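You operate a simulated robot arm through the tools that you are given. There is no shell and no other tool. Be economical: measure what you need, move in short steps, check, and stop when the job is done.

You run a simulated two-armed robot. Do the job below in one go: nothing can be reset, and whatever is moved stays where it is left.

TASK
Fill the black-ring cup to its line, cover it and take it to the long table.
Fine: pour from the purple-rim cup and put that back; use the blue cover; the end of the table is meant; leave the fan on. Set down upright: purple rim cup.
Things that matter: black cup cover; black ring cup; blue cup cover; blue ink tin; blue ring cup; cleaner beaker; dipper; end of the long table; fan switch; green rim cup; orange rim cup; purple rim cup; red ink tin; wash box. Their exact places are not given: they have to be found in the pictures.

It is judged by the outcome, as a careful person would: the job done as asked, and still so three seconds after it is handed in. It fails if anything else is knocked over, pushed out of place, dropped, spilled or broken. A push-on lid holds only when it is set on centred and level and pressed home; a screw cap is set on level and turned clockwise until tight.

THE ROBOT
Two 7-joint arms with two-finger parallel grippers on one trunk, on a base that drives. Base frame: it is fixed to the floor where the robot stands at the start and does not move with it; the origin is under the middle of the robot, x ahead of it, y to its left, z up. Lengths are in mm, angles in degrees, forces in N, time in s.
The left shoulder is at the start at [70, 163, 1245], the right one opposite. With the tool pointing down near the work surface each hand reaches from about 340 to 860 mm from the robot's upright axis, wherever it stands, measured 20 degrees to its own side. Places, roughly: end of the long table [-900, -1800, 800]; fan switch [800, 1000, 1100]; wash box [600, 1400, 900]; waste box [600, 1100, 900]. Payload 3.43 kg a hand.
The tool frame of a hand sits at the grasp point between the pads (the TCP): z along the fingers, y along the line on which they close. The tips reach 34 mm beyond it. The gripper opens to 128 mm. The fingers are 24 mm wide and 12 mm thick; the gripper's body (48 by 130 mm) begins 96 mm behind the TCP.
Orientation is that of the tool frame in the base frame, as a unit quaternion [w, x, y, z]. With the fingers straight down and closing along the base's y, the tool's x points along the base's -x, its y along +y and its z along -z.

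THE INTERFACE
- The arms move only by the tool step_arm. It takes "left_plan", "right_plan" or both (then of equal length, played together; a hand with none holds still); each is a list of rows, each a list of 7 numbers: the shift along the tool's x, y, z in m, then the turn, a rotation vector about the tool's x, y, z in degrees, then the finger opening in m, from 0 to 0.128. In form: [[x, y, z, wx, wy, wz, grip], ...]. A call has 1 to 12 rows; each row is the pose to reach, as a shift and turn from the pose commanded when the call began, along the tool's axes at that moment. A row lasts 0.2 s, in which the tool goes at most 50 mm and 8.6 degrees; a call with a longer step from one row to the next is refused whole, and so is a gripper value outside its range. Where a pose cannot be reached the arm comes as near as it can. A force on the tool above 90 N (or 10 N above the force at the start of the call, whichever is more), or a blocked arm, ends the call early, and 0.2 s more pass. The fingers move at their own pace (about 153 mm/s each) and stop on an object; they squeeze with about 29 N. The grip force told is the motor's: it shows also when the fingers shut on nothing. Time passes only in rows, and 0.2 s behind the last, so rows that repeat a pose let the fingers close. It gives the time, the measured TCP pose, the force on the tool (base axes), the opening and the grip force at its end, in the units of the frame above (readings bear some noise), with the torque about the TCP (base axes, N m) and any sound that the robot's microphone picked up.
- Cameras (640 x 400 px; columns grow to the right, rows downward): "scene" is now at [131.3, -2.6, 1455.1]; the picture's right is [-0.02, -1.00, -0.00], its down [-0.73, 0.01, -0.69] and it looks along [0.69, -0.01, -0.73] (base axes); focal length 214 px, centre (320, 200). "left" rides on the left gripper at [76, 11, -160] in its tool frame; the picture's right is [-0.15, 0.99, 0.00], its down [-0.88, -0.13, -0.46] and it looks along [-0.45, -0.07, 0.89] (tool axes); focal length 234 px, centre (320, 200). "right" rides on the right gripper at [76, -11, -160] in its tool frame; the picture's right is [0.15, 0.99, 0.00], its down [-0.88, 0.13, -0.46] and it looks along [-0.45, 0.07, 0.89] (tool axes); focal length 234 px, centre (320, 200).
- camera(camera): a new picture of that camera. It takes no simulated time.
- raise_lower(by): slides the trunk up (or, below 0, down) by that many mm; the arms and the scene camera ride with it, the base frame stays. It gives what a move gives, with no picture.
- base_move(legs): drives the robot by 1 to 6 legs, each [ahead, left, turn to the left] in mm, mm and degrees, along the robot's own axes; the way and the turn of a leg run together, so that a leg with both is an arc; at most 1500 mm and 180 degrees a leg. The arms and the cameras ride along, it lands a little off, and it stops where it bumps. It gives what a move gives.
- aim_head(pan, tilt): turns the head with the scene camera to pan (to the left, within 86 degrees either way) and tilt (down, from -29 to 69), counted from straight ahead of the robot. It gives what a move gives.
- pixel_to_xyz(camera, pixels): for up to 12 pixels [column, row] of the newest picture of that camera ("zoom" is the newest enlarged one), the place [x, y, z] in the base frame of the surface seen there, good to about 3 mm. It takes no simulated time.
- inspect(camera, box): a new picture of the part [left, top, right, bottom] of that camera's present view, enlarged. It takes no simulated time.
- hand_in(): hands the job in; it is judged then, once.

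Keep the steps short. Do not move on a guess: measure, check each grasp and each placing, and mend mistakes. In all there are 80 turns and 58 pictures (those below and enlarged ones count). Leave the grippers open and the arms clear of the work at the hand-in unless told otherwise, and finish with a single line.

The tools are called as name(argument=value, ...) on one line, values as JSON. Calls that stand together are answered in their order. step_arm: Moves the arms, as the interface text tells. Its arguments: {"type":"object","properties":{"left_plan":{"type":"array","items":{"type":"array","items":{"type":"number"}}},"right_plan":{"type":"array","items":{"type":"array","items":{"type":"number"}}}},"required":[]} The other tools are called the same way: raise_lower (by) slides the trunk up or down; base_move (legs) drives the base; aim_head (pan, tilt) turns the head that bears the scene camera; camera (camera) takes a picture; pixel_to_xyz (camera, pixels) gives the place of the surface under pixels of a picture; inspect (camera, box) takes an enlarged picture of a part of a camera's view; hand_in () hands the job in.

At the start:

```text
clock: 0.0
left_tcp_pos: [595.9, -85.1, 1126.0]
left_tool_rot: [0.0, 0.0, 1.0, 0.0]
left_ft_force: [-0.1, -0.7, -0.5]
left_torque: [0.0, 0.01, -0.02]
left_opening: 128.2
left_gripper_force: 0.0
right_tcp_pos: [366.7, -476.6, 1214.4]
right_tool_rot: [0.001, 0.0, 1.0, 0.0]
right_ft_force: [-0.2, -0.2, 0.2]
right_torque: [0.0, 0.03, 0.0]
right_opening: 128.1
right_gripper_force: 0.0
trunk travel left (down, up): [-725.0, 215.0]
robot x, y, heading: [0.7, 2.8, 0.2]
head pan, tilt: [-1.2, 46.7]
```

scene: 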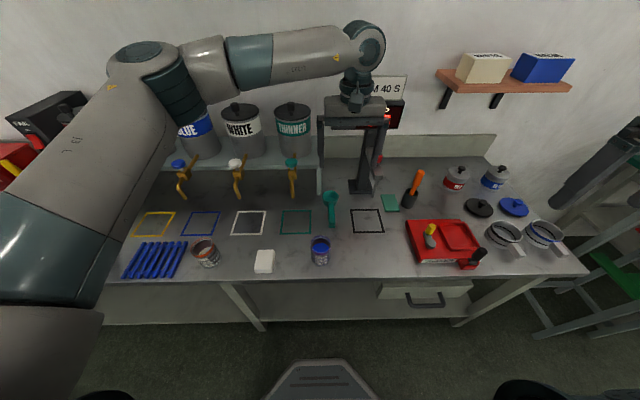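
right: 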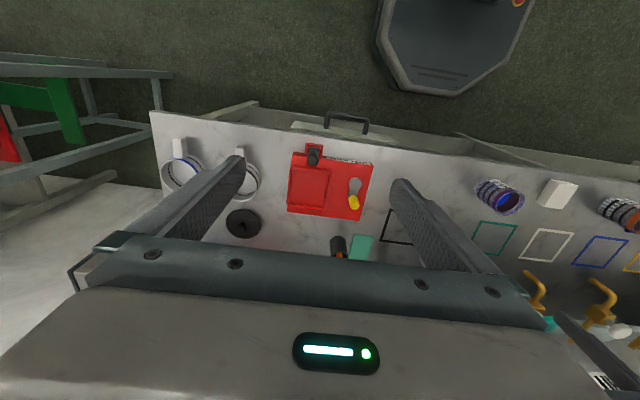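
left: 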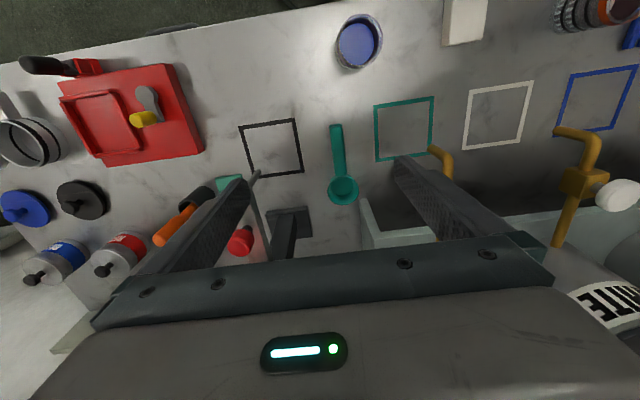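

I see a workbench with cups, covers, tins and taps. I'll enlarge the left and right parts of the scene view to identify the cups.

inspect(camera="scene", box=[380, 140, 600, 280])

inspect(camera="scene", box=[110, 180, 400, 300])

```text
2.86 times, centred on (490, 210) of scene
```

zoom: 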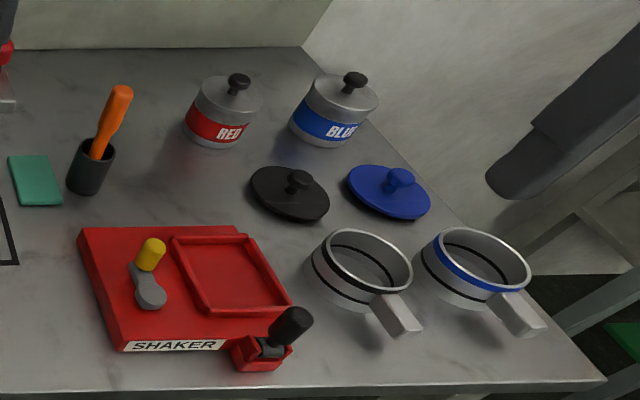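

```text
2.21 times, centred on (255, 240) of scene
```

zoom: 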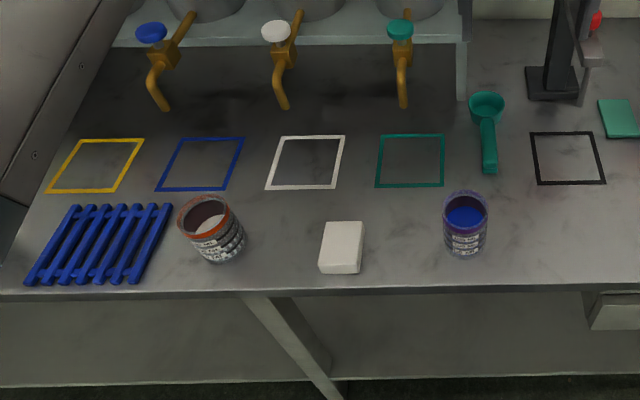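

Next I'll measure the key points from the scene picture, and look around with the head for the table and the hidden items.

pixel_to_xyz(camera="scene", pixels=[[321, 238], [321, 262], [313, 245], [329, 245], [488, 228], [521, 235], [504, 222], [519, 250], [513, 207], [478, 208], [340, 262], [504, 236]])

aim_head(pan=-86, tilt=25)

camera(camera="scene")

```text
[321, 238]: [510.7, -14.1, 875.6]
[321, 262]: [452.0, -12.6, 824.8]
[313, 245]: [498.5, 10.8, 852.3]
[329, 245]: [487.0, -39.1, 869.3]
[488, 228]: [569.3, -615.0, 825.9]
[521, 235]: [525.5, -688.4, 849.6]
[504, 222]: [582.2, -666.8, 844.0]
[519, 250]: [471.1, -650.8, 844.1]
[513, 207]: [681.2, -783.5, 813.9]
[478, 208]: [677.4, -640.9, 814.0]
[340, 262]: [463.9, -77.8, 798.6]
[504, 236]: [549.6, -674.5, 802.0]
```

```text
clock: 1.6
left_tcp_pos: [595.0, -84.9, 1126.2]
left_tool_rot: [0.001, 0.0, 1.0, 0.0]
left_ft_force: [0.3, 0.1, 0.0]
left_torque: [0.01, 0.0, -0.03]
left_opening: 128.0
left_gripper_force: 0.1
right_tcp_pos: [365.3, -476.6, 1212.6]
right_tool_rot: [0.001, 0.0, 1.0, 0.0]
right_ft_force: [0.6, -0.6, 0.2]
right_torque: [-0.01, 0.03, 0.0]
right_opening: 128.1
right_gripper_force: 0.1
trunk travel left (down, up): [-725.0, 215.0]
robot x, y, heading: [-1.7, 0.5, -0.2]
head pan, tilt: [-85.9, 25.0]
```

```text
52 pictures are left
```

scene: 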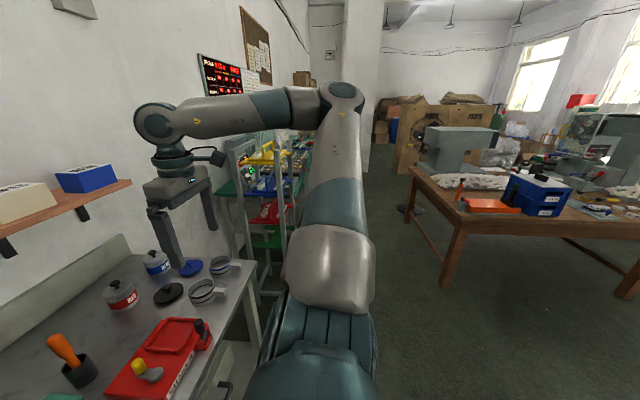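

The wooden table on the right is the long table. I'll enlarge it and measure its end.

inspect(camera="scene", box=[395, 120, 640, 290])

pixel_to_xyz(camera="scene", pixels=[[425, 175], [463, 219], [560, 225], [635, 230], [470, 195], [540, 214], [490, 183], [600, 225], [445, 185], [570, 195], [620, 210], [490, 204]])

```text
2.35 times, centred on (518, 205) of scene
```

zoom: 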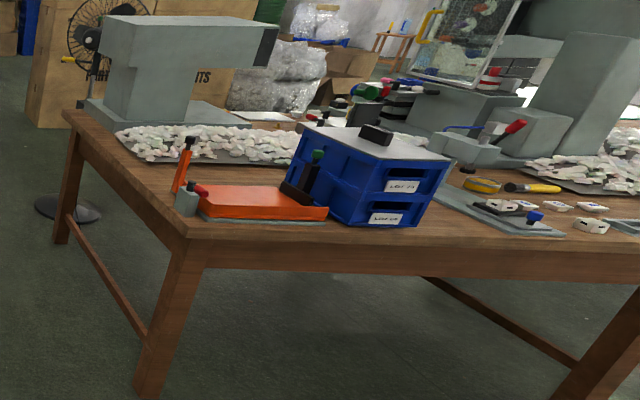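

```text
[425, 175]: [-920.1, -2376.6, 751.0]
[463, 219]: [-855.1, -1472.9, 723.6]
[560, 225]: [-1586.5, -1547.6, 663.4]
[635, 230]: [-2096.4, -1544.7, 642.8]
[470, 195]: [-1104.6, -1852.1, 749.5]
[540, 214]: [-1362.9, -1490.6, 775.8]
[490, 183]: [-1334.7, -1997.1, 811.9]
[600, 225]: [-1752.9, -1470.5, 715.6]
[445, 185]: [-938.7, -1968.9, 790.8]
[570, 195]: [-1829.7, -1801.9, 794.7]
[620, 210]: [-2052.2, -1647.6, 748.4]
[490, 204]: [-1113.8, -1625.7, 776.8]
```

The free strip at the table's end is around x −900, y −1800, z ≈ 755. Now I'll back the base off by 150 mm, shift right by 300 mm and look straight at the bench.

base_move(legs=[[-150, 0, 0], [0, -300, 0]])

aim_head(pan=0, tilt=42)

camera(camera="scene")

```text
clock: 4.6
left_tcp_pos: [445.5, -383.3, 1125.9]
left_tool_rot: [0.0, -0.001, 1.0, 0.0]
left_ft_force: [-0.4, 0.1, 0.5]
left_torque: [0.01, 0.01, -0.01]
left_opening: 128.1
left_gripper_force: 0.2
right_tcp_pos: [216.7, -775.9, 1214.6]
right_tool_rot: [0.0, -0.001, 1.0, 0.0]
right_ft_force: [0.0, -1.4, -0.1]
right_torque: [-0.02, 0.01, 0.01]
right_opening: 128.1
right_gripper_force: 0.1
trunk travel left (down, up): [-725.0, 215.0]
robot x, y, heading: [-146.8, -301.3, -0.2]
head pan, tilt: [-85.9, 25.0]
```

```text
clock: 6.2
left_tcp_pos: [447.2, -384.6, 1126.3]
left_tool_rot: [-0.001, -0.001, 1.0, 0.0]
left_ft_force: [-0.1, -0.3, 0.0]
left_torque: [-0.01, -0.01, 0.03]
left_opening: 127.6
left_gripper_force: 0.0
right_tcp_pos: [217.6, -776.1, 1213.7]
right_tool_rot: [0.0, -0.001, 1.0, 0.001]
right_ft_force: [0.1, 0.2, 0.0]
right_torque: [0.01, 0.0, 0.02]
right_opening: 127.8
right_gripper_force: 0.0
trunk travel left (down, up): [-725.0, 215.0]
robot x, y, heading: [-149.5, -297.1, 0.2]
head pan, tilt: [0.0, 42.0]
```

```text
50 pictures are left
```

scene: 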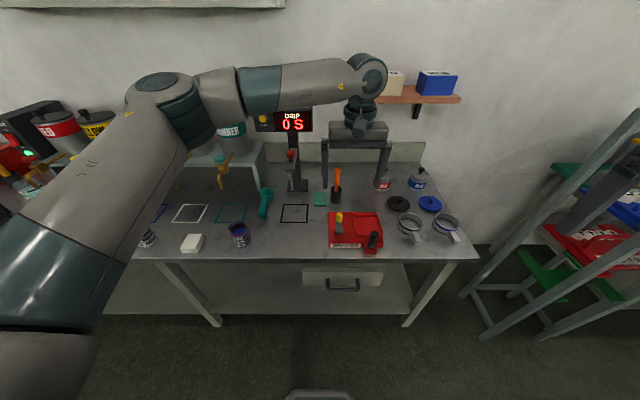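

The view is clear. The left hand will grip the purple-rim cup (near px 239,235) horizontally. First I swing it to in front of that cup while turning the fingers, halfway for now.

step_arm(left_plan=[[0.009, 0.034, 0.016, 5.786, 0, -5.786, 0.09], [0.018, 0.067, 0.032, 11.57, 0, -11.57, 0.09], [0.026, 0.101, 0.048, 17.36, 0, -17.36, 0.09], [0.035, 0.135, 0.064, 23.14, 0, -23.14, 0.09], [0.044, 0.168, 0.08, 28.93, 0, -28.93, 0.09], [0.053, 0.202, 0.096, 34.7, 0, -34.7, 0.09], [0.062, 0.235, 0.112, 40.5, 0, -40.5, 0.09], [0.071, 0.269, 0.128, 46.3, 0, -46.3, 0.09], [0.079, 0.303, 0.144, 52.07, 0, -52.07, 0.09], [0.088, 0.336, 0.16, 57.86, 0, -57.86, 0.09], [0.097, 0.37, 0.176, 63.64, 0, -63.64, 0.09]])

step_arm(left_plan=[[0, 0, 0, 5.786, 0, -5.786, 0.09], [0, 0, 0, 11.57, 0, -11.57, 0.09], [0, 0, 0, 17.36, 0, -17.36, 0.09], [0, 0, 0, 23.14, 0, -23.14, 0.09], [0, 0, 0, 28.93, 0, -28.93, 0.09], [0, 0, 0, 34.7, 0, -34.7, 0.09], [0, 0, 0, 40.5, 0, -40.5, 0.09], [0, 0, 0, 46.3, 0, -46.3, 0.09], [0, 0, 0, 52.07, 0, -52.07, 0.09], [0, 0, 0, 57.86, 0, -57.86, 0.09], [0, 0, 0, 63.64, 0, -63.64, 0.09]])

camera(camera="scene")

camera(camera="left")

```text
clock: 8.6
left_tcp_pos: [346.7, -14.0, 949.3]
left_tool_rot: [0.001, -0.501, 0.706, -0.501]
left_ft_force: [-0.7, 0.2, -0.1]
left_torque: [0.01, 0.0, 0.01]
left_opening: 90.0
left_gripper_force: 0.0
right_tcp_pos: [217.8, -776.1, 1213.9]
right_tool_rot: [0.001, 0.0, 1.0, 0.0]
right_ft_force: [0.4, 0.1, -0.2]
right_torque: [0.01, -0.03, -0.01]
right_opening: 127.9
right_gripper_force: 0.0
trunk travel left (down, up): [-725.0, 215.0]
robot x, y, heading: [-149.2, -303.0, 0.2]
head pan, tilt: [0.0, 42.0]
```

```text
clock: 11.0
left_tcp_pos: [349.3, -8.0, 951.3]
left_tool_rot: [-0.011, 0.708, -0.018, 0.706]
left_ft_force: [-0.4, -0.7, 1.3]
left_torque: [0.02, 0.03, 0.04]
left_opening: 90.1
left_gripper_force: 0.0
right_tcp_pos: [219.1, -775.7, 1211.4]
right_tool_rot: [-0.002, -0.001, 1.0, 0.001]
right_ft_force: [0.5, -0.1, -0.2]
right_torque: [0.01, -0.02, 0.01]
right_opening: 127.9
right_gripper_force: 0.1
trunk travel left (down, up): [-725.0, 215.0]
robot x, y, heading: [-147.2, -298.9, 0.0]
head pan, tilt: [0.0, 42.0]
```

```text
49 pictures are left
```

scene: 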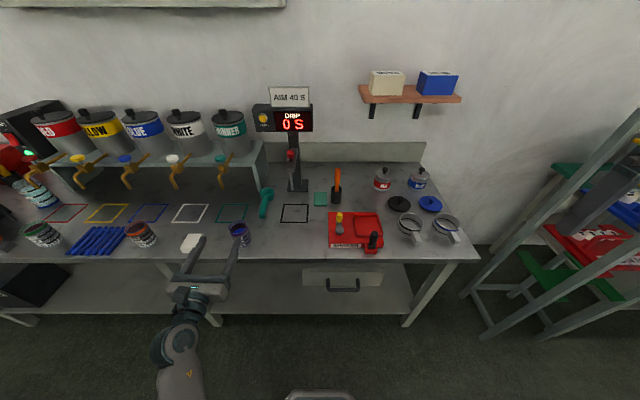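

```text
48 pictures are left
```

left: 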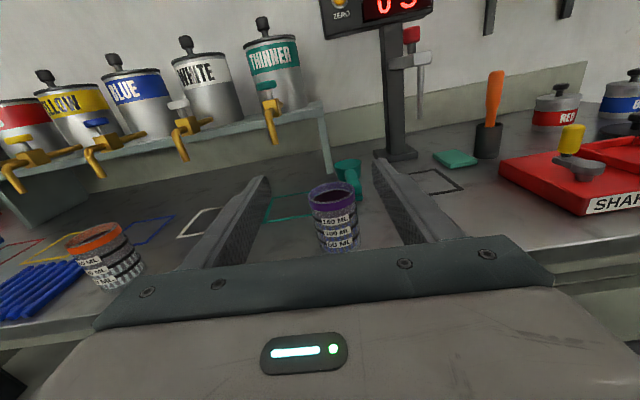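

Orientation is right. I'll now measure the purple cup, the sponge, the table's front edge and the black-ring cup precisely.

pixel_to_xyz(camera="left", pixels=[[310, 195], [360, 192], [335, 218], [340, 246], [322, 247], [358, 243]])

inspect(camera="scene", box=[170, 200, 260, 256])

pixel_to_xyz(camera="zoom", pixels=[[460, 170], [560, 170], [510, 145], [510, 205], [220, 260], [250, 270], [120, 380], [400, 380]])

inspect(camera="scene", box=[380, 190, 470, 246])

```text
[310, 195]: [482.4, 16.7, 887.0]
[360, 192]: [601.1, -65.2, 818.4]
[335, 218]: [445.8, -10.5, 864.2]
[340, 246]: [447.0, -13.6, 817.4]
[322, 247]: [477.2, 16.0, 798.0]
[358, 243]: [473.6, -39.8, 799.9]
```

```text
7.11 times, centred on (215, 228) of scene
```

zoom: 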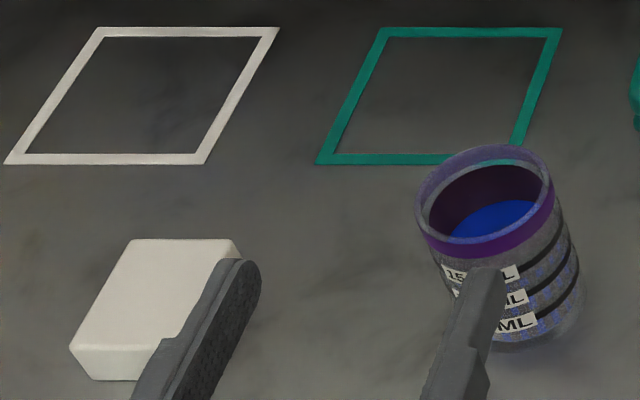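

```text
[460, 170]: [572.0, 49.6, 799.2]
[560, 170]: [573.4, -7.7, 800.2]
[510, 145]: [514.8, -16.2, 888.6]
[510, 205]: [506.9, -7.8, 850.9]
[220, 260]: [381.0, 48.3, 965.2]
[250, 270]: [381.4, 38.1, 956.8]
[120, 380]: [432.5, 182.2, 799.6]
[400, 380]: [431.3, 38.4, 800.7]
```

```text
7.11 times, centred on (425, 218) of scene
```

zoom: 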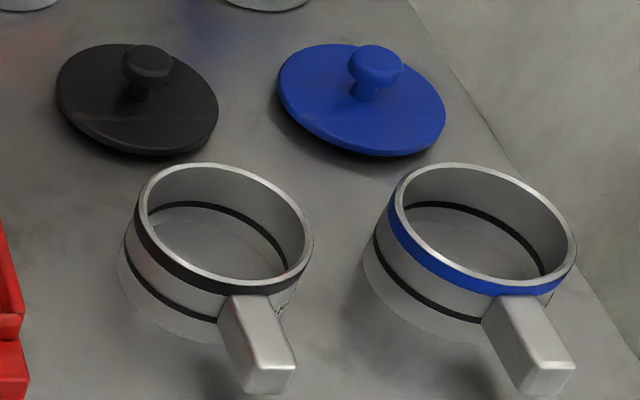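

The black-ring cup is at the left of the two; its fill line shows below the ring. Measuring it and the blue cover.

pixel_to_xyz(camera="zoom", pixels=[[148, 200], [302, 255], [233, 167], [198, 283], [170, 300], [265, 370], [235, 297], [375, 60], [287, 70], [435, 130], [370, 152], [190, 215]])

inspect(camera="right", box=[0, 80, 640, 400])

```text
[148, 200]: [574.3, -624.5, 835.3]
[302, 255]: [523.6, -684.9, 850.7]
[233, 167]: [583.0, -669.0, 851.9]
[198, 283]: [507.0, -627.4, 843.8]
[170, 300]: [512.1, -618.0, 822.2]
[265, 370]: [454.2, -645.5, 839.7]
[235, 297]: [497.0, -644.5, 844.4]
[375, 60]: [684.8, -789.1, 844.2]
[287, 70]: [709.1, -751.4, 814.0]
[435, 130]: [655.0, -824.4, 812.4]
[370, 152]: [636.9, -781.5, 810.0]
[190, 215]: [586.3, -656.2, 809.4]
```

```text
1.00 times, centred on (320, 240) of right (not enlarged: the box is as wide or as high as the picture)
```

zoom: 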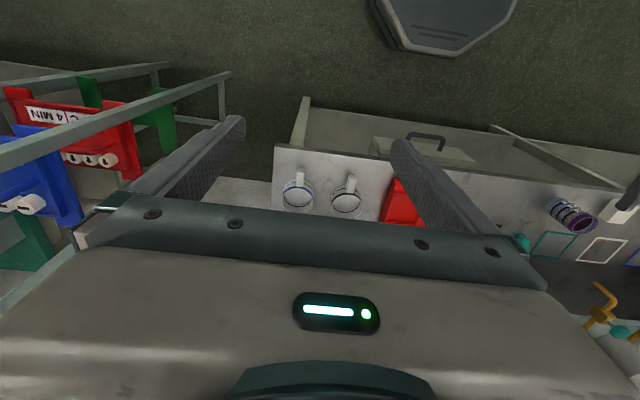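

Purple cup: axis about (476, −12), radius 30, rim z 888, standing at z 800. I lower the left hand to z 845 in front of it, straighten the roll by 2.3°, then go forward until the cup is between the fingers.

step_arm(left_plan=[[-0.03, 0.001, 0, 0, 0, -1.2, 0.09], [-0.06, 0.003, 0, 0, 0, -2.3, 0.09], [-0.09, 0.004, 0, 0, 0, -2.3, 0.09], [-0.106, 0.004, 0, 0, 0, -2.3, 0.09], [-0.106, 0.004, 0, 0, 0, -2.3, 0.09]])

camera(camera="left")

```text
clock: 12.2
left_tcp_pos: [354.5, -19.1, 839.4]
left_tool_rot: [0.014, 0.71, 0.015, 0.704]
left_ft_force: [0.7, -0.7, -0.2]
left_torque: [-0.03, -0.05, 0.03]
left_opening: 89.8
left_gripper_force: 0.1
right_tcp_pos: [226.9, -779.1, 1208.5]
right_tool_rot: [-0.004, 0.0, 1.0, 0.002]
right_ft_force: [1.2, -0.4, -0.5]
right_torque: [0.02, 0.16, -0.01]
right_opening: 128.0
right_gripper_force: 0.1
trunk travel left (down, up): [-725.0, 215.0]
robot x, y, heading: [-152.6, -300.9, 0.2]
head pan, tilt: [0.0, 42.0]
```

```text
44 pictures are left
```

left: 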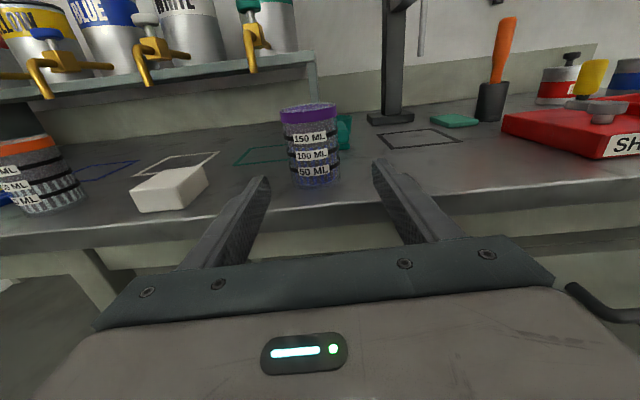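

The measured roll had been a transient, so my correction now shows as +2.3°. I undo it and let things settle.

step_arm(left_plan=[[0, 0, 0, 0, 0, 2.3, 0.09], [0, 0, 0, 0, 0, 2.3, 0.09], [0, 0, 0, 0, 0, 2.3, 0.09], [0, 0, 0, 0, 0, 2.3, 0.09], [0, 0, 0, 0, 0, 2.3, 0.09]])

pixel_to_xyz(camera="left", pixels=[[312, 138], [312, 155], [283, 135], [335, 130], [310, 112], [320, 186], [330, 196], [250, 190]])

```text
clock: 13.4
left_tcp_pos: [348.1, -17.6, 844.1]
left_tool_rot: [-0.001, 0.707, 0.001, 0.707]
left_ft_force: [-0.8, -0.5, -0.7]
left_torque: [0.02, 0.0, 0.04]
left_opening: 90.0
left_gripper_force: 0.0
right_tcp_pos: [217.3, -776.8, 1213.9]
right_tool_rot: [0.0, -0.001, 1.0, 0.0]
right_ft_force: [0.1, 0.1, -1.0]
right_torque: [0.0, 0.0, 0.03]
right_opening: 128.0
right_gripper_force: 0.1
trunk travel left (down, up): [-725.0, 215.0]
robot x, y, heading: [-148.2, -299.1, 0.2]
head pan, tilt: [0.0, 42.0]
```

```text
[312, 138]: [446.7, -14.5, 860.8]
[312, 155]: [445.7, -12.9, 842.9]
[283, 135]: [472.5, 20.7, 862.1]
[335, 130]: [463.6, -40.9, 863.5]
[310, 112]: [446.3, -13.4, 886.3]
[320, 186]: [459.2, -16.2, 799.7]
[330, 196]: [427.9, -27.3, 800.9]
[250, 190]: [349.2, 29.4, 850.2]
```

Now the orientation is exact. The cup axis is (477, −12): forward 127 mm with a 5 mm sideways shift, then close.

step_arm(left_plan=[[0, -0.005, 0.03, 0, 0, 0, 0.09], [0, -0.005, 0.06, 0, 0, 0, 0.09], [0, -0.005, 0.09, 0, 0, 0, 0.09], [0, -0.005, 0.112, 0, 0, 0, 0.09], [0, -0.005, 0.127, 0, 0, 0, 0.09], [0, -0.005, 0.127, 0, 0, 0, 0.09], [0, -0.005, 0.127, 0, 0, 0, 0.09]])

inspect(camera="scene", box=[190, 200, 280, 256])

```text
clock: 15.0
left_tcp_pos: [475.4, -12.5, 843.7]
left_tool_rot: [0.0, 0.707, 0.001, 0.707]
left_ft_force: [-0.6, 0.3, 0.2]
left_torque: [0.0, -0.05, 0.01]
left_opening: 90.1
left_gripper_force: 0.1
right_tcp_pos: [217.3, -777.4, 1213.6]
right_tool_rot: [-0.001, -0.001, 1.0, 0.0]
right_ft_force: [0.0, 0.6, -0.4]
right_torque: [0.02, 0.02, 0.0]
right_opening: 127.7
right_gripper_force: 0.1
trunk travel left (down, up): [-725.0, 215.0]
robot x, y, heading: [-149.5, -303.3, -0.0]
head pan, tilt: [0.0, 42.0]
```

```text
7.11 times, centred on (235, 228) of scene
```

zoom: 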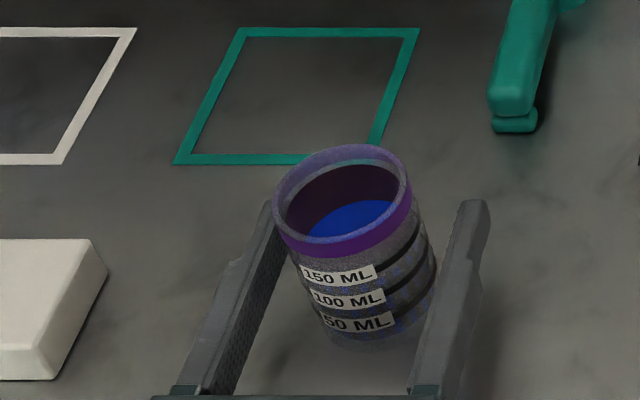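

The cup stands centred between the fingers. I close on it and then lift 20 mm.

step_arm(left_plan=[[0, 0, 0, 0, 0, 0, 0.04], [0, 0, 0, 0, 0, 0, 0.04], [0, 0, 0, 0, 0, 0, 0.04], [0, 0, 0, 0, 0, 0, 0.04]])

step_arm(left_plan=[[0.01, 0, 0, 0, 0, 0, 0.04], [0.02, 0, 0, 0, 0, 0, 0.04], [0.02, 0, 0, 0, 0, 0, 0.04]])

inspect(camera="scene", box=[190, 200, 280, 256])

```text
clock: 16.0
left_tcp_pos: [474.6, -12.9, 843.7]
left_tool_rot: [-0.001, 0.707, 0.001, 0.708]
left_ft_force: [-0.4, 1.1, -0.5]
left_torque: [0.02, 0.01, -0.02]
left_opening: 59.7
left_gripper_force: 29.0
right_tcp_pos: [217.7, -777.2, 1213.4]
right_tool_rot: [0.0, -0.001, 1.0, 0.0]
right_ft_force: [0.4, 0.4, 0.1]
right_torque: [-0.02, 0.0, 0.01]
right_opening: 127.8
right_gripper_force: 0.2
trunk travel left (down, up): [-725.0, 215.0]
robot x, y, heading: [-151.7, -299.4, 0.1]
head pan, tilt: [0.0, 42.0]
```

```text
clock: 16.8
left_tcp_pos: [474.5, -11.1, 862.3]
left_tool_rot: [-0.002, 0.708, -0.001, 0.706]
left_ft_force: [0.0, 0.4, -2.6]
left_torque: [-0.01, 0.01, 0.01]
left_opening: 59.7
left_gripper_force: 28.6
right_tcp_pos: [216.8, -777.2, 1213.1]
right_tool_rot: [0.0, -0.001, 1.0, 0.0]
right_ft_force: [0.5, -0.6, -0.4]
right_torque: [0.01, -0.04, -0.02]
right_opening: 127.9
right_gripper_force: 0.0
trunk travel left (down, up): [-725.0, 215.0]
robot x, y, heading: [-148.9, -299.4, 0.0]
head pan, tilt: [0.0, 42.0]
```

```text
7.11 times, centred on (235, 228) of scene
```

zoom: 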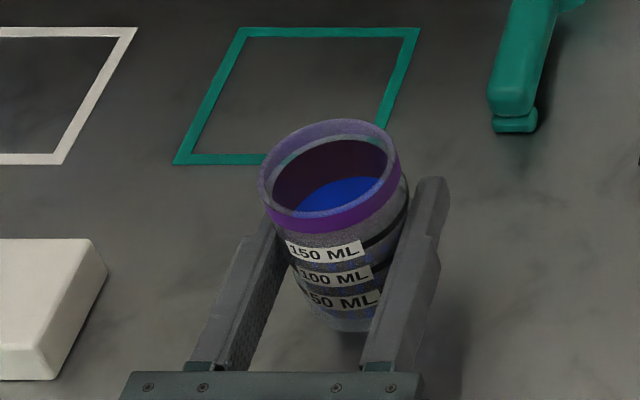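

The cup is held (opening 59.7, weight ≈2.6 N). Raise to clear the bench, and measure the rack at right before shifting the base toward the black-ring cup.

step_arm(left_plan=[[0.02, 0, 0, 0, 0, 0, 0.04], [0.045, 0, 0, 0, 0, 0, 0.04], [0.07, 0, 0, 0, 0, 0, 0.04], [0.095, 0, 0, 0, 0, 0, 0.04], [0.12, 0, 0, 0, 0, 0, 0.04], [0.13, 0, 0, 0, 0, 0, 0.04], [0.13, 0, 0, 0, 0, 0, 0.04]])

camera(camera="scene")

pixel_to_xyz(camera="scene", pixels=[[465, 294], [490, 338], [520, 248], [640, 140], [555, 232], [600, 335], [480, 258], [615, 190], [560, 250], [637, 275]])

```text
clock: 18.6
left_tcp_pos: [470.0, 25.9, 992.2]
left_tool_rot: [-0.051, 0.713, -0.04, 0.698]
left_ft_force: [-0.9, -0.3, -2.3]
left_torque: [-0.03, 0.02, 0.02]
left_opening: 59.5
left_gripper_force: 29.1
right_tcp_pos: [217.6, -776.4, 1214.4]
right_tool_rot: [0.0, -0.001, 1.0, 0.0]
right_ft_force: [-0.1, 0.5, -1.0]
right_torque: [0.01, -0.01, -0.04]
right_opening: 128.1
right_gripper_force: 0.0
trunk travel left (down, up): [-725.0, 215.0]
robot x, y, heading: [-148.6, -301.6, 0.1]
head pan, tilt: [0.0, 42.0]
stopped in row 7 (left hand): the arm was blocked; the commanded pose is now the measured one
```

```text
41 pictures are left
```

scene: 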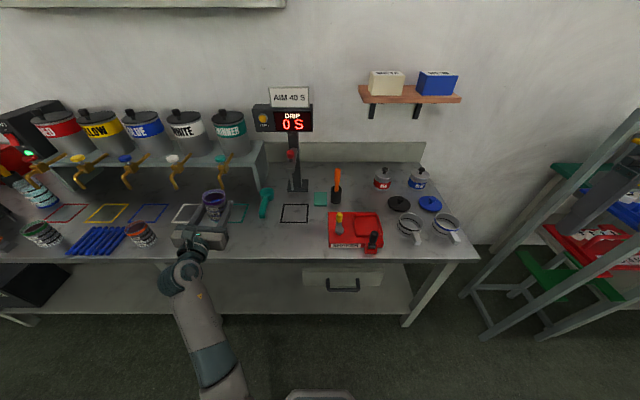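

```text
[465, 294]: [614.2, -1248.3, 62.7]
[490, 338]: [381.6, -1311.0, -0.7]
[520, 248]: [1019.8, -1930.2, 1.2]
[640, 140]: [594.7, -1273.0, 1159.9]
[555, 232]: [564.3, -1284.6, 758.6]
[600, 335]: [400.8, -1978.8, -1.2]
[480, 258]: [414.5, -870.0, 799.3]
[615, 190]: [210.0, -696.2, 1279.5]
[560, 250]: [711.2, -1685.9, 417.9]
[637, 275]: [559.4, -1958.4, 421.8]
```

At this height a joint limit rolled the hand 7°, leaning right; the cup is still safely half full. The rack is at x>560, y<−1270, so there's room. I pull the cup back 60 mm and shift the base 350 mm right.

step_arm(left_plan=[[0, 0, -0.02, 0, 0, 0, 0.04], [0, 0, -0.04, 0, 0, 0, 0.04], [0, 0, -0.06, 0, 0, 0, 0.04], [0, 0, -0.06, 0, 0, 0, 0.04]])

base_move(legs=[[0, -350, 0]])

camera(camera="scene")

```text
clock: 19.6
left_tcp_pos: [410.1, 24.8, 995.5]
left_tool_rot: [-0.051, 0.712, -0.041, 0.699]
left_ft_force: [0.2, -0.7, -1.6]
left_torque: [0.0, 0.01, -0.01]
left_opening: 60.0
left_gripper_force: 29.4
right_tcp_pos: [217.9, -777.2, 1214.2]
right_tool_rot: [0.0, -0.001, 1.0, 0.0]
right_ft_force: [-0.1, 0.4, 0.2]
right_torque: [-0.01, -0.01, 0.04]
right_opening: 128.0
right_gripper_force: 0.2
trunk travel left (down, up): [-725.0, 215.0]
robot x, y, heading: [-150.3, -299.3, -0.2]
head pan, tilt: [0.0, 42.0]
```

```text
clock: 21.9
left_tcp_pos: [409.0, -323.8, 994.9]
left_tool_rot: [-0.052, 0.713, -0.039, 0.698]
left_ft_force: [-0.4, 0.1, -2.2]
left_torque: [0.02, -0.02, 0.02]
left_opening: 59.7
left_gripper_force: 29.3
right_tcp_pos: [220.8, -1127.1, 1213.7]
right_tool_rot: [0.0, -0.003, 1.0, 0.0]
right_ft_force: [0.8, -0.1, -0.3]
right_torque: [0.01, -0.02, -0.04]
right_opening: 128.0
right_gripper_force: 0.1
trunk travel left (down, up): [-725.0, 215.0]
robot x, y, heading: [-149.3, -655.0, 0.4]
head pan, tilt: [0.0, 42.0]
```

```text
40 pictures are left
```

scene: 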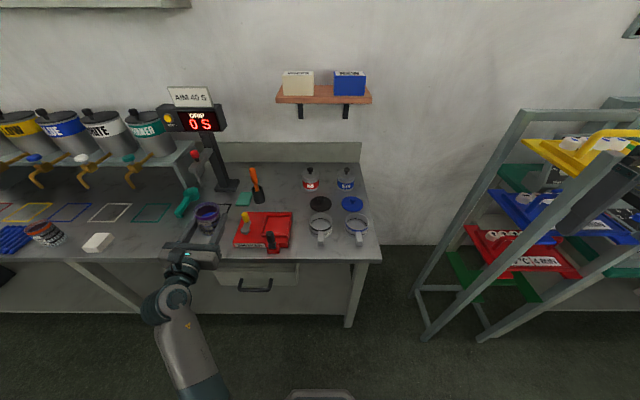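

Base landed well. Next I measure the black-ring cup again from here, and move the cup to a spot left of it at (546, −590, 960).

inspect(camera="scene", box=[300, 192, 380, 242])

pixel_to_xyz(camera="zoom", pixels=[[70, 215], [255, 215], [160, 165], [130, 265], [200, 260], [160, 275], [70, 260], [160, 350], [160, 240], [415, 95], [350, 100], [480, 95]])

step_arm(left_plan=[[0, 0.03, 0.01, 0, 0, 0, 0.04], [0, 0.065, 0.025, 0, 0, 0, 0.04], [0, 0.1, 0.045, 0, 0, 0, 0.04], [0, 0.14, 0.065, 0, 0, 0, 0.04], [0, 0.18, 0.085, 0, 0, 0, 0.04], [0, 0.215, 0.105, 0, 0, 0, 0.04], [0, 0.245, 0.125, 0, 0, 0, 0.04], [-0.001, 0.262, 0.137, 0, 0, 0, 0.04], [-0.001, 0.262, 0.137, 0, 0, 0, 0.04]])

```text
8.00 times, centred on (340, 217) of scene
```

zoom: 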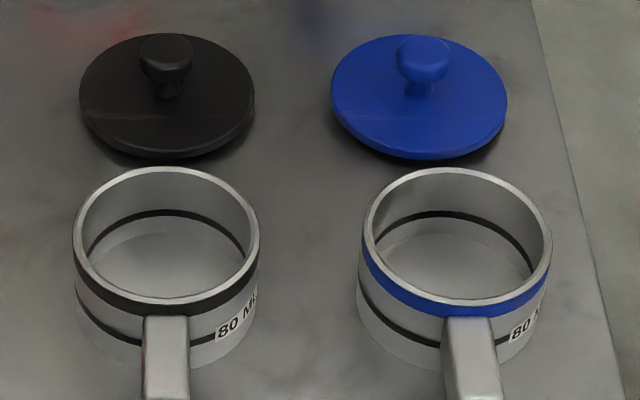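

```text
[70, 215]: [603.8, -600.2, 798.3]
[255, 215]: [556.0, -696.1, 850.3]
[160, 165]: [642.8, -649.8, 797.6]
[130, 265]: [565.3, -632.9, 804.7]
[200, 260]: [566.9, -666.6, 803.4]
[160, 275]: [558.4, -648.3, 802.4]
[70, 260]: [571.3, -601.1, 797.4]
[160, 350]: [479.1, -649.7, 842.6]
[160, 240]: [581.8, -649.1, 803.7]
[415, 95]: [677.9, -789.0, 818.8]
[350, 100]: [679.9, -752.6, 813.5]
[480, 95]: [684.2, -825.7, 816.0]
```

```text
clock: 22.6
left_tcp_pos: [444.5, -356.0, 989.4]
left_tool_rot: [-0.116, 0.705, -0.105, 0.691]
left_ft_force: [-1.1, 0.2, -1.5]
left_torque: [0.01, 0.04, 0.01]
left_opening: 60.0
left_gripper_force: 29.2
right_tcp_pos: [221.1, -1127.0, 1213.3]
right_tool_rot: [0.0, -0.002, 1.0, 0.0]
right_ft_force: [-0.9, -0.7, 0.1]
right_torque: [-0.02, 0.02, -0.02]
right_opening: 128.1
right_gripper_force: 0.1
trunk travel left (down, up): [-725.0, 215.0]
robot x, y, heading: [-149.8, -650.4, 0.0]
head pan, tilt: [0.0, 42.0]
stopped in row 3 (left hand): the arm was blocked; the commanded pose is now the measured one
```

The hand hit its limit again and now leans 18°; the cup is still safe since it would only spill past about 50°. The line is marked 80 ML. Working lower relative to the shoulder was fine before, so I raise the trunk 200 mm and then bring the hand down.

raise_lower(by=200)

step_arm(left_plan=[[-0.028, -0.009, 0, 0, 0, -3, 0.04], [-0.057, -0.018, 0, 0, 0, -6, 0.04], [-0.085, -0.027, 0, 0, 0, -9, 0.04], [-0.114, -0.036, 0, 0, 0, -12, 0.04], [-0.142, -0.045, 0, 0, 0, -15, 0.04], [-0.171, -0.054, 0, 0, 0, -18, 0.04], [-0.19, -0.062, 0, 0, 0, -18, 0.04], [-0.19, -0.062, 0, 0, 0, -18, 0.04]])

```text
clock: 24.8
left_tcp_pos: [443.8, -356.3, 1190.0]
left_tool_rot: [-0.115, 0.705, -0.106, 0.692]
left_ft_force: [0.2, 0.2, -2.2]
left_torque: [-0.06, 0.02, 0.01]
left_opening: 59.8
left_gripper_force: 29.0
right_tcp_pos: [221.6, -1127.5, 1412.8]
right_tool_rot: [-0.001, -0.003, 1.0, 0.0]
right_ft_force: [0.2, 0.3, 0.8]
right_torque: [0.01, -0.01, 0.02]
right_opening: 127.9
right_gripper_force: 0.0
trunk travel left (down, up): [-925.0, 15.0]
robot x, y, heading: [-147.9, -656.5, 0.4]
head pan, tilt: [0.0, 42.0]
```

```text
clock: 26.6
left_tcp_pos: [439.3, -239.4, 1027.5]
left_tool_rot: [-0.006, 0.713, 0.008, 0.701]
left_ft_force: [0.3, 0.0, -2.1]
left_torque: [-0.01, 0.0, 0.0]
left_opening: 59.7
left_gripper_force: 29.2
right_tcp_pos: [221.7, -1128.1, 1413.6]
right_tool_rot: [0.001, -0.003, 1.0, -0.001]
right_ft_force: [0.1, -0.1, 0.1]
right_torque: [0.03, 0.02, 0.01]
right_opening: 128.3
right_gripper_force: 0.0
trunk travel left (down, up): [-925.0, 15.0]
robot x, y, heading: [-148.2, -651.3, 0.2]
head pan, tilt: [0.0, 42.0]
```

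Upright again. Now shift right and forward with the cup level.

step_arm(left_plan=[[-0.012, 0.035, 0, 0, 0, 0, 0.04], [-0.025, 0.07, 0.0, 0, 0, 0, 0.04], [-0.037, 0.105, 0.01, 0, 0, 0, 0.04], [-0.05, 0.145, 0.025, 0, 0, 0, 0.04], [-0.06, 0.185, 0.04, 0, 0, 0, 0.04], [-0.067, 0.225, 0.055, 0, 0, 0, 0.04], [-0.067, 0.265, 0.07, 0, 0, 0, 0.04], [-0.067, 0.3, 0.085, 0, 0, 0, 0.04], [-0.067, 0.33, 0.1, 0, 0, 0, 0.04], [-0.067, 0.346, 0.107, 0, 0, 0, 0.04], [-0.067, 0.346, 0.107, 0, 0, 0, 0.04]])

inspect(camera="scene", box=[190, 160, 446, 320])

```text
clock: 29.0
left_tcp_pos: [552.4, -584.9, 959.6]
left_tool_rot: [-0.005, 0.713, 0.008, 0.702]
left_ft_force: [-1.0, 0.0, -2.7]
left_torque: [-0.03, 0.0, 0.0]
left_opening: 59.9
left_gripper_force: 29.3
right_tcp_pos: [220.2, -1126.6, 1414.4]
right_tool_rot: [0.0, -0.002, 1.0, 0.0]
right_ft_force: [-0.1, -0.1, 0.1]
right_torque: [0.0, -0.01, 0.01]
right_opening: 128.1
right_gripper_force: 0.0
trunk travel left (down, up): [-925.0, 15.0]
robot x, y, heading: [-149.0, -648.8, 0.3]
head pan, tilt: [0.0, 42.0]
```

```text
2.50 times, centred on (318, 240) of scene
```

zoom: 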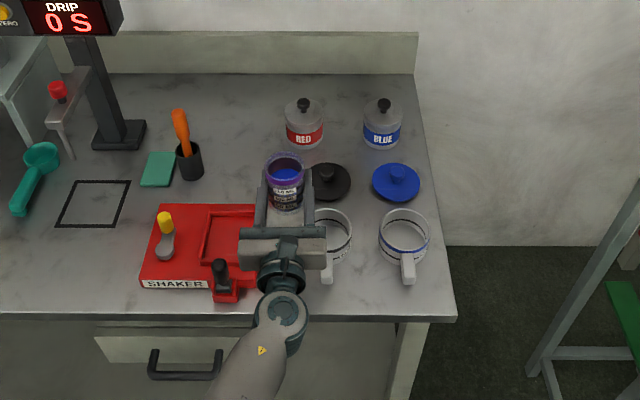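

The cup is at (552, −585, 960) with the black-ring cup (545, −650, rim 850) to its right. I lower to z 925, and lean it right to 48°, where nothing should flow yet.

step_arm(left_plan=[[-0.018, 0.003, -0.004, 0, 0, 0, 0.04], [-0.035, 0.007, -0.007, 0, 0, 8, 0.04], [-0.035, 0.007, -0.007, 0, 0, 16, 0.04], [-0.035, 0.007, -0.007, 0, 0, 24, 0.04], [-0.035, 0.007, -0.007, 0, 0, 32, 0.04], [-0.035, 0.007, -0.007, 0, 0, 40, 0.04], [-0.035, 0.007, -0.007, 0, 0, 46, 0.04], [-0.035, 0.007, -0.007, 0, 0, 46, 0.04]])

inspect(camera="scene", box=[270, 200, 350, 250])

```text
clock: 30.8
left_tcp_pos: [544.4, -590.7, 924.2]
left_tool_rot: [-0.28, 0.659, -0.271, 0.643]
left_ft_force: [0.2, 0.6, -1.8]
left_torque: [-0.01, -0.01, -0.01]
left_opening: 60.1
left_gripper_force: 29.5
right_tcp_pos: [221.9, -1127.4, 1413.3]
right_tool_rot: [0.0, -0.003, 1.0, 0.0]
right_ft_force: [-0.8, -0.2, -0.1]
right_torque: [0.03, 0.02, -0.01]
right_opening: 127.8
right_gripper_force: 0.0
trunk travel left (down, up): [-925.0, 15.0]
robot x, y, heading: [-147.9, -652.7, 0.2]
head pan, tilt: [0.0, 42.0]
```

```text
8.00 times, centred on (310, 225) of scene
```

zoom: 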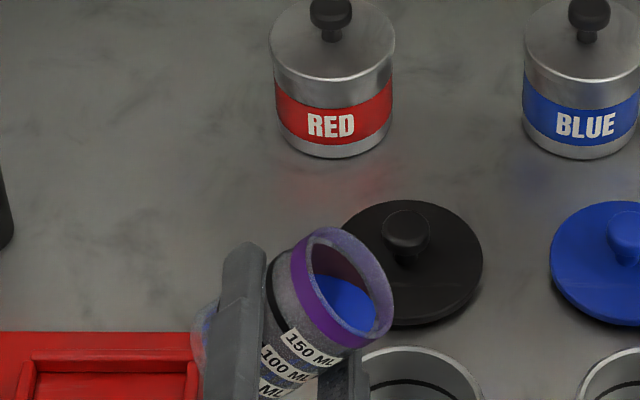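

No flow yet. Lean to 56°.

step_arm(left_plan=[[0, 0, 0, 0, 0, 3, 0.04], [0, 0, 0, 0, 0, 6, 0.04], [0, 0, 0, 0, 0, 10, 0.04], [0, 0, 0, 0, 0, 10, 0.04], [0, 0, 0, 0, 0, 10, 0.04]])

inspect(camera="scene", box=[280, 220, 360, 270])

```text
clock: 32.0
left_tcp_pos: [543.7, -590.6, 925.5]
left_tool_rot: [-0.335, 0.633, -0.328, 0.616]
left_ft_force: [-0.7, 0.6, -1.6]
left_torque: [-0.04, 0.03, -0.04]
left_opening: 59.8
left_gripper_force: 28.9
right_tcp_pos: [221.1, -1126.0, 1413.6]
right_tool_rot: [0.0, -0.003, 1.0, 0.0]
right_ft_force: [0.6, -1.3, -0.3]
right_torque: [0.01, 0.01, 0.01]
right_opening: 128.1
right_gripper_force: 0.2
trunk travel left (down, up): [-925.0, 15.0]
robot x, y, heading: [-149.5, -654.1, 0.1]
head pan, tilt: [0.0, 42.0]
```

```text
8.00 times, centred on (320, 245) of scene
```

zoom: 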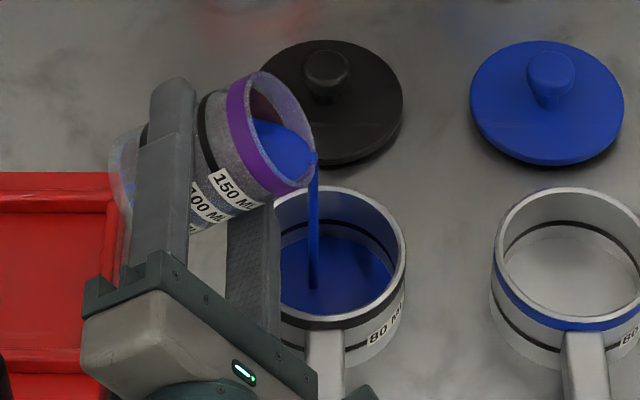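

Ink is flowing into the cup cleanly. Hold briefly and look again.

step_arm(left_plan=[[0, 0, 0, 0, 0, 0, 0.04], [0, 0, 0, 0, 0, 0, 0.04]])

inspect(camera="scene", box=[304, 236, 344, 261])

```text
clock: 32.6
left_tcp_pos: [544.6, -591.1, 925.2]
left_tool_rot: [-0.334, 0.633, -0.328, 0.616]
left_ft_force: [-0.3, -0.4, -0.6]
left_torque: [0.01, -0.02, -0.03]
left_opening: 59.8
left_gripper_force: 28.5
right_tcp_pos: [220.6, -1127.0, 1413.9]
right_tool_rot: [0.0, -0.003, 1.0, 0.0]
right_ft_force: [0.4, -0.1, -0.2]
right_torque: [-0.02, 0.02, 0.03]
right_opening: 127.9
right_gripper_force: 0.1
trunk travel left (down, up): [-925.0, 15.0]
robot x, y, heading: [-146.9, -654.0, 0.4]
head pan, tilt: [0.0, 42.0]
```

```text
16.00 times, centred on (324, 248) of scene
```

zoom: 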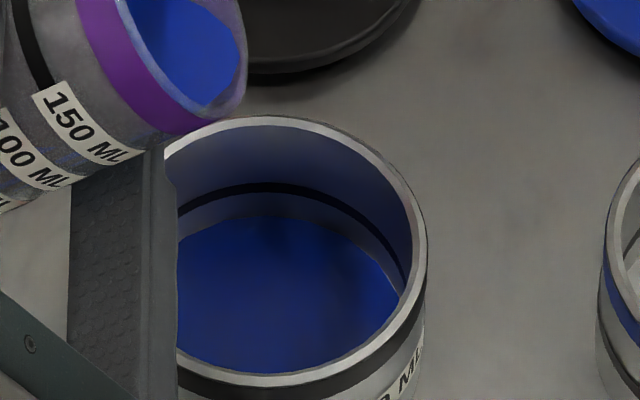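

Flow stopped at this lean. I measure the liquid level against the line.

pixel_to_xyz(camera="zoom", pixels=[[280, 280], [250, 310], [330, 290], [260, 187], [240, 190], [385, 235], [300, 190], [280, 222], [250, 122], [405, 200]])

```text
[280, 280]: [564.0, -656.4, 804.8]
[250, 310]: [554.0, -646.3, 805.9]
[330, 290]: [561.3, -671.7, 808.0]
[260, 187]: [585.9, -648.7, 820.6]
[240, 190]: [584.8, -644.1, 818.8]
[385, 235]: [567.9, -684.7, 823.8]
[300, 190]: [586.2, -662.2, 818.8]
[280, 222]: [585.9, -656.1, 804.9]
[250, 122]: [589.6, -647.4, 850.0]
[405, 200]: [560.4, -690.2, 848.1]
```

Level ≈806 with the floor at 803.5 and the line at ≈820, so more is needed. Lean to 64° and hold.

step_arm(left_plan=[[0, 0, 0, 0, 0, 3, 0.04], [0, 0, 0, 0, 0, 6, 0.04], [0, 0, 0, 0, 0, 8, 0.04], [0, 0, 0, 0, 0, 8, 0.04], [0, 0, 0, 0, 0, 8, 0.04], [0, 0, 0, 0, 0, 8, 0.04], [0, 0, 0, 0, 0, 8, 0.04], [0, 0, 0, 0, 0, 8, 0.04]])

inspect(camera="scene", box=[304, 236, 344, 261])

pixel_to_xyz(camera="zoom", pixels=[[280, 280], [250, 310], [330, 290], [300, 260], [240, 270], [350, 310], [300, 330], [260, 250]])

```text
clock: 34.4
left_tcp_pos: [544.6, -591.4, 925.6]
left_tool_rot: [-0.377, 0.609, -0.371, 0.591]
left_ft_force: [0.5, 0.1, -1.6]
left_torque: [0.0, 0.03, 0.0]
left_opening: 59.4
left_gripper_force: 28.8
right_tcp_pos: [221.0, -1128.0, 1413.3]
right_tool_rot: [0.0, -0.003, 1.0, 0.0]
right_ft_force: [-0.1, 0.6, -0.4]
right_torque: [-0.01, 0.04, 0.0]
right_opening: 128.3
right_gripper_force: 0.1
trunk travel left (down, up): [-925.0, 15.0]
robot x, y, heading: [-149.4, -650.9, 0.2]
head pan, tilt: [0.0, 42.0]
```

```text
16.00 times, centred on (324, 248) of scene
```

zoom: 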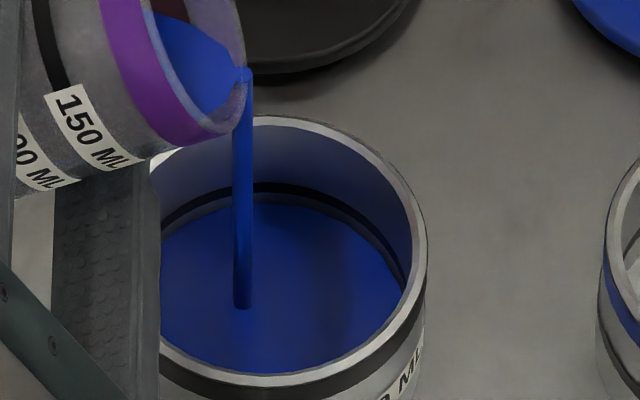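

```text
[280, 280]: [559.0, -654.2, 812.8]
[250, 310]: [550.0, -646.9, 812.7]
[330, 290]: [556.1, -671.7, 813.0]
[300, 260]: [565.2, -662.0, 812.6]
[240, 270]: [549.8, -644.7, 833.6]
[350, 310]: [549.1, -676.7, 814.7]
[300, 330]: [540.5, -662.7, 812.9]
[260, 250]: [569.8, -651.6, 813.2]
```

Level 813 and still flowing. Hold a little more.

step_arm(left_plan=[[0, 0, 0, 0, 0, 0, 0.04], [0, 0, 0, 0, 0, 0, 0.04]])

inspect(camera="scene", box=[304, 236, 344, 261])

pixel_to_xyz(camera="zoom", pixels=[[280, 280], [250, 330], [330, 290], [300, 260], [350, 310], [300, 330], [280, 250]])

```text
clock: 35.0
left_tcp_pos: [544.0, -589.8, 925.0]
left_tool_rot: [-0.377, 0.608, -0.371, 0.591]
left_ft_force: [0.3, 0.4, -0.8]
left_torque: [0.0, -0.01, 0.0]
left_opening: 59.8
left_gripper_force: 28.3
right_tcp_pos: [221.0, -1127.5, 1412.8]
right_tool_rot: [0.0, -0.003, 1.0, 0.0]
right_ft_force: [-1.6, 0.3, -0.5]
right_torque: [0.03, -0.01, -0.02]
right_opening: 128.1
right_gripper_force: 0.1
trunk travel left (down, up): [-925.0, 15.0]
robot x, y, heading: [-147.9, -649.8, 0.3]
head pan, tilt: [0.0, 42.0]
```

```text
16.00 times, centred on (324, 248) of scene
```

zoom: 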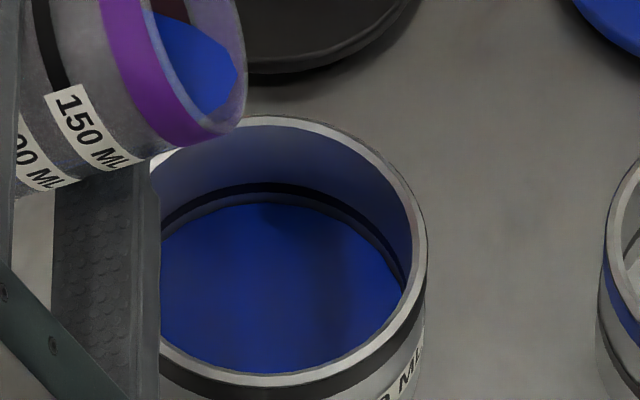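

```text
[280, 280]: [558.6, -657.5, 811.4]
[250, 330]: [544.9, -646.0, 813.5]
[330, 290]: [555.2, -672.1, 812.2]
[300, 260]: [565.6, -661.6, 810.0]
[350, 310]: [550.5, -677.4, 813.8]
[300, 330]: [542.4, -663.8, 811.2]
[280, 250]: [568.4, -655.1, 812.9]
```

Level ≈812.5, flow stopped. Lean 7° more (71°).

step_arm(left_plan=[[0, 0, 0, 0, 0, 3, 0.04], [0, 0, 0, 0, 0, 5, 0.04], [0, 0, 0, 0, 0, 7, 0.04], [0, 0, 0, 0, 0, 7, 0.04], [0, 0, 0, 0, 0, 7, 0.04], [0, 0, 0, 0, 0, 7, 0.04], [0, 0, 0, 0, 0, 7, 0.04], [0, 0, 0, 0, 0, 7, 0.04], [0, 0, 0, 0, 0, 7, 0.04], [0, 0, 0, 0, 0, 7, 0.04]])

inspect(camera="scene", box=[304, 236, 344, 261])

pixel_to_xyz(camera="zoom", pixels=[[280, 280], [250, 330], [330, 290], [300, 260], [350, 310], [300, 330], [280, 250], [260, 310], [320, 250], [300, 300]])

```text
clock: 37.2
left_tcp_pos: [543.9, -591.5, 925.5]
left_tool_rot: [-0.412, 0.585, -0.408, 0.568]
left_ft_force: [-0.3, 0.5, -0.8]
left_torque: [-0.01, 0.04, -0.03]
left_opening: 59.7
left_gripper_force: 29.1
right_tcp_pos: [221.2, -1126.9, 1413.0]
right_tool_rot: [0.001, -0.003, 1.0, 0.0]
right_ft_force: [-0.2, 0.0, 0.8]
right_torque: [-0.02, 0.02, 0.01]
right_opening: 128.1
right_gripper_force: 0.0
trunk travel left (down, up): [-925.0, 15.0]
robot x, y, heading: [-145.8, -648.3, 0.3]
head pan, tilt: [0.0, 42.0]
```

```text
16.00 times, centred on (324, 248) of scene
```

zoom: 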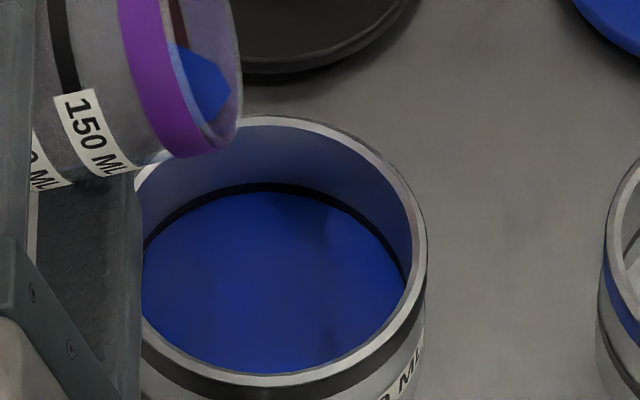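

```text
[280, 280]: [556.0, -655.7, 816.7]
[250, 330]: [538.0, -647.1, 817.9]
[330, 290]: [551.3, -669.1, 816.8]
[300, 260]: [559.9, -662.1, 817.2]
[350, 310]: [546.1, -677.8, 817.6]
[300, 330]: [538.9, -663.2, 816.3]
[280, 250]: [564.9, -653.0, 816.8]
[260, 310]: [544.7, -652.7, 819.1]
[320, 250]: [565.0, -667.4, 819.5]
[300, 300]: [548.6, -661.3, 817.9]
```

Level ≈817.7: the surface touches the lower edge of the line. Two more degrees should bring it to the line's middle.

step_arm(left_plan=[[0, 0, 0, 0, 0, 1, 0.04], [0, 0, 0, 0, 0, 2.2, 0.04], [0, 0, 0, 0, 0, 2.2, 0.04], [0, 0, 0, 0, 0, 2.2, 0.04], [0, 0, 0, 0, 0, 2.2, 0.04], [0, 0, 0, 0, 0, 2.2, 0.04], [0, 0, 0, 0, 0, 2.2, 0.04]])

inspect(camera="scene", box=[304, 236, 344, 261])

pixel_to_xyz(camera="zoom", pixels=[[280, 280], [250, 330], [330, 290], [300, 260], [350, 310], [300, 330], [280, 250], [260, 310], [320, 250], [300, 300]])

```text
clock: 38.8
left_tcp_pos: [543.8, -590.5, 924.5]
left_tool_rot: [-0.424, 0.577, -0.418, 0.559]
left_ft_force: [0.0, -0.4, -0.9]
left_torque: [-0.01, 0.02, 0.01]
left_opening: 59.9
left_gripper_force: 29.0
right_tcp_pos: [221.3, -1126.7, 1412.8]
right_tool_rot: [0.0, -0.002, 1.0, 0.0]
right_ft_force: [0.3, -0.2, 0.4]
right_torque: [0.03, 0.01, -0.01]
right_opening: 127.7
right_gripper_force: 0.1
trunk travel left (down, up): [-925.0, 15.0]
robot x, y, heading: [-148.5, -649.3, 0.3]
head pan, tilt: [0.0, 42.0]
```

```text
16.00 times, centred on (324, 248) of scene
```

zoom: 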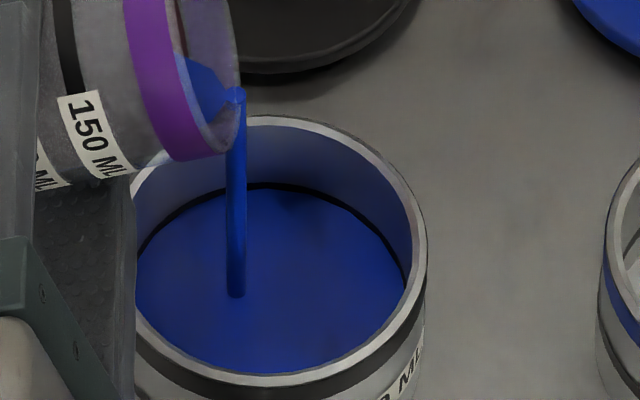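

```text
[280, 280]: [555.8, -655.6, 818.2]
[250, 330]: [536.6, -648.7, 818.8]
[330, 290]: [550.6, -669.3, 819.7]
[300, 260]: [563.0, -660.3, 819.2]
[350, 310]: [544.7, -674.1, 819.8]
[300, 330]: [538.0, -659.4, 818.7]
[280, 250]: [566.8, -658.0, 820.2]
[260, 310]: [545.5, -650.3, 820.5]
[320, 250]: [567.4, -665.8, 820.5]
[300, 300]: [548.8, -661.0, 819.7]
```

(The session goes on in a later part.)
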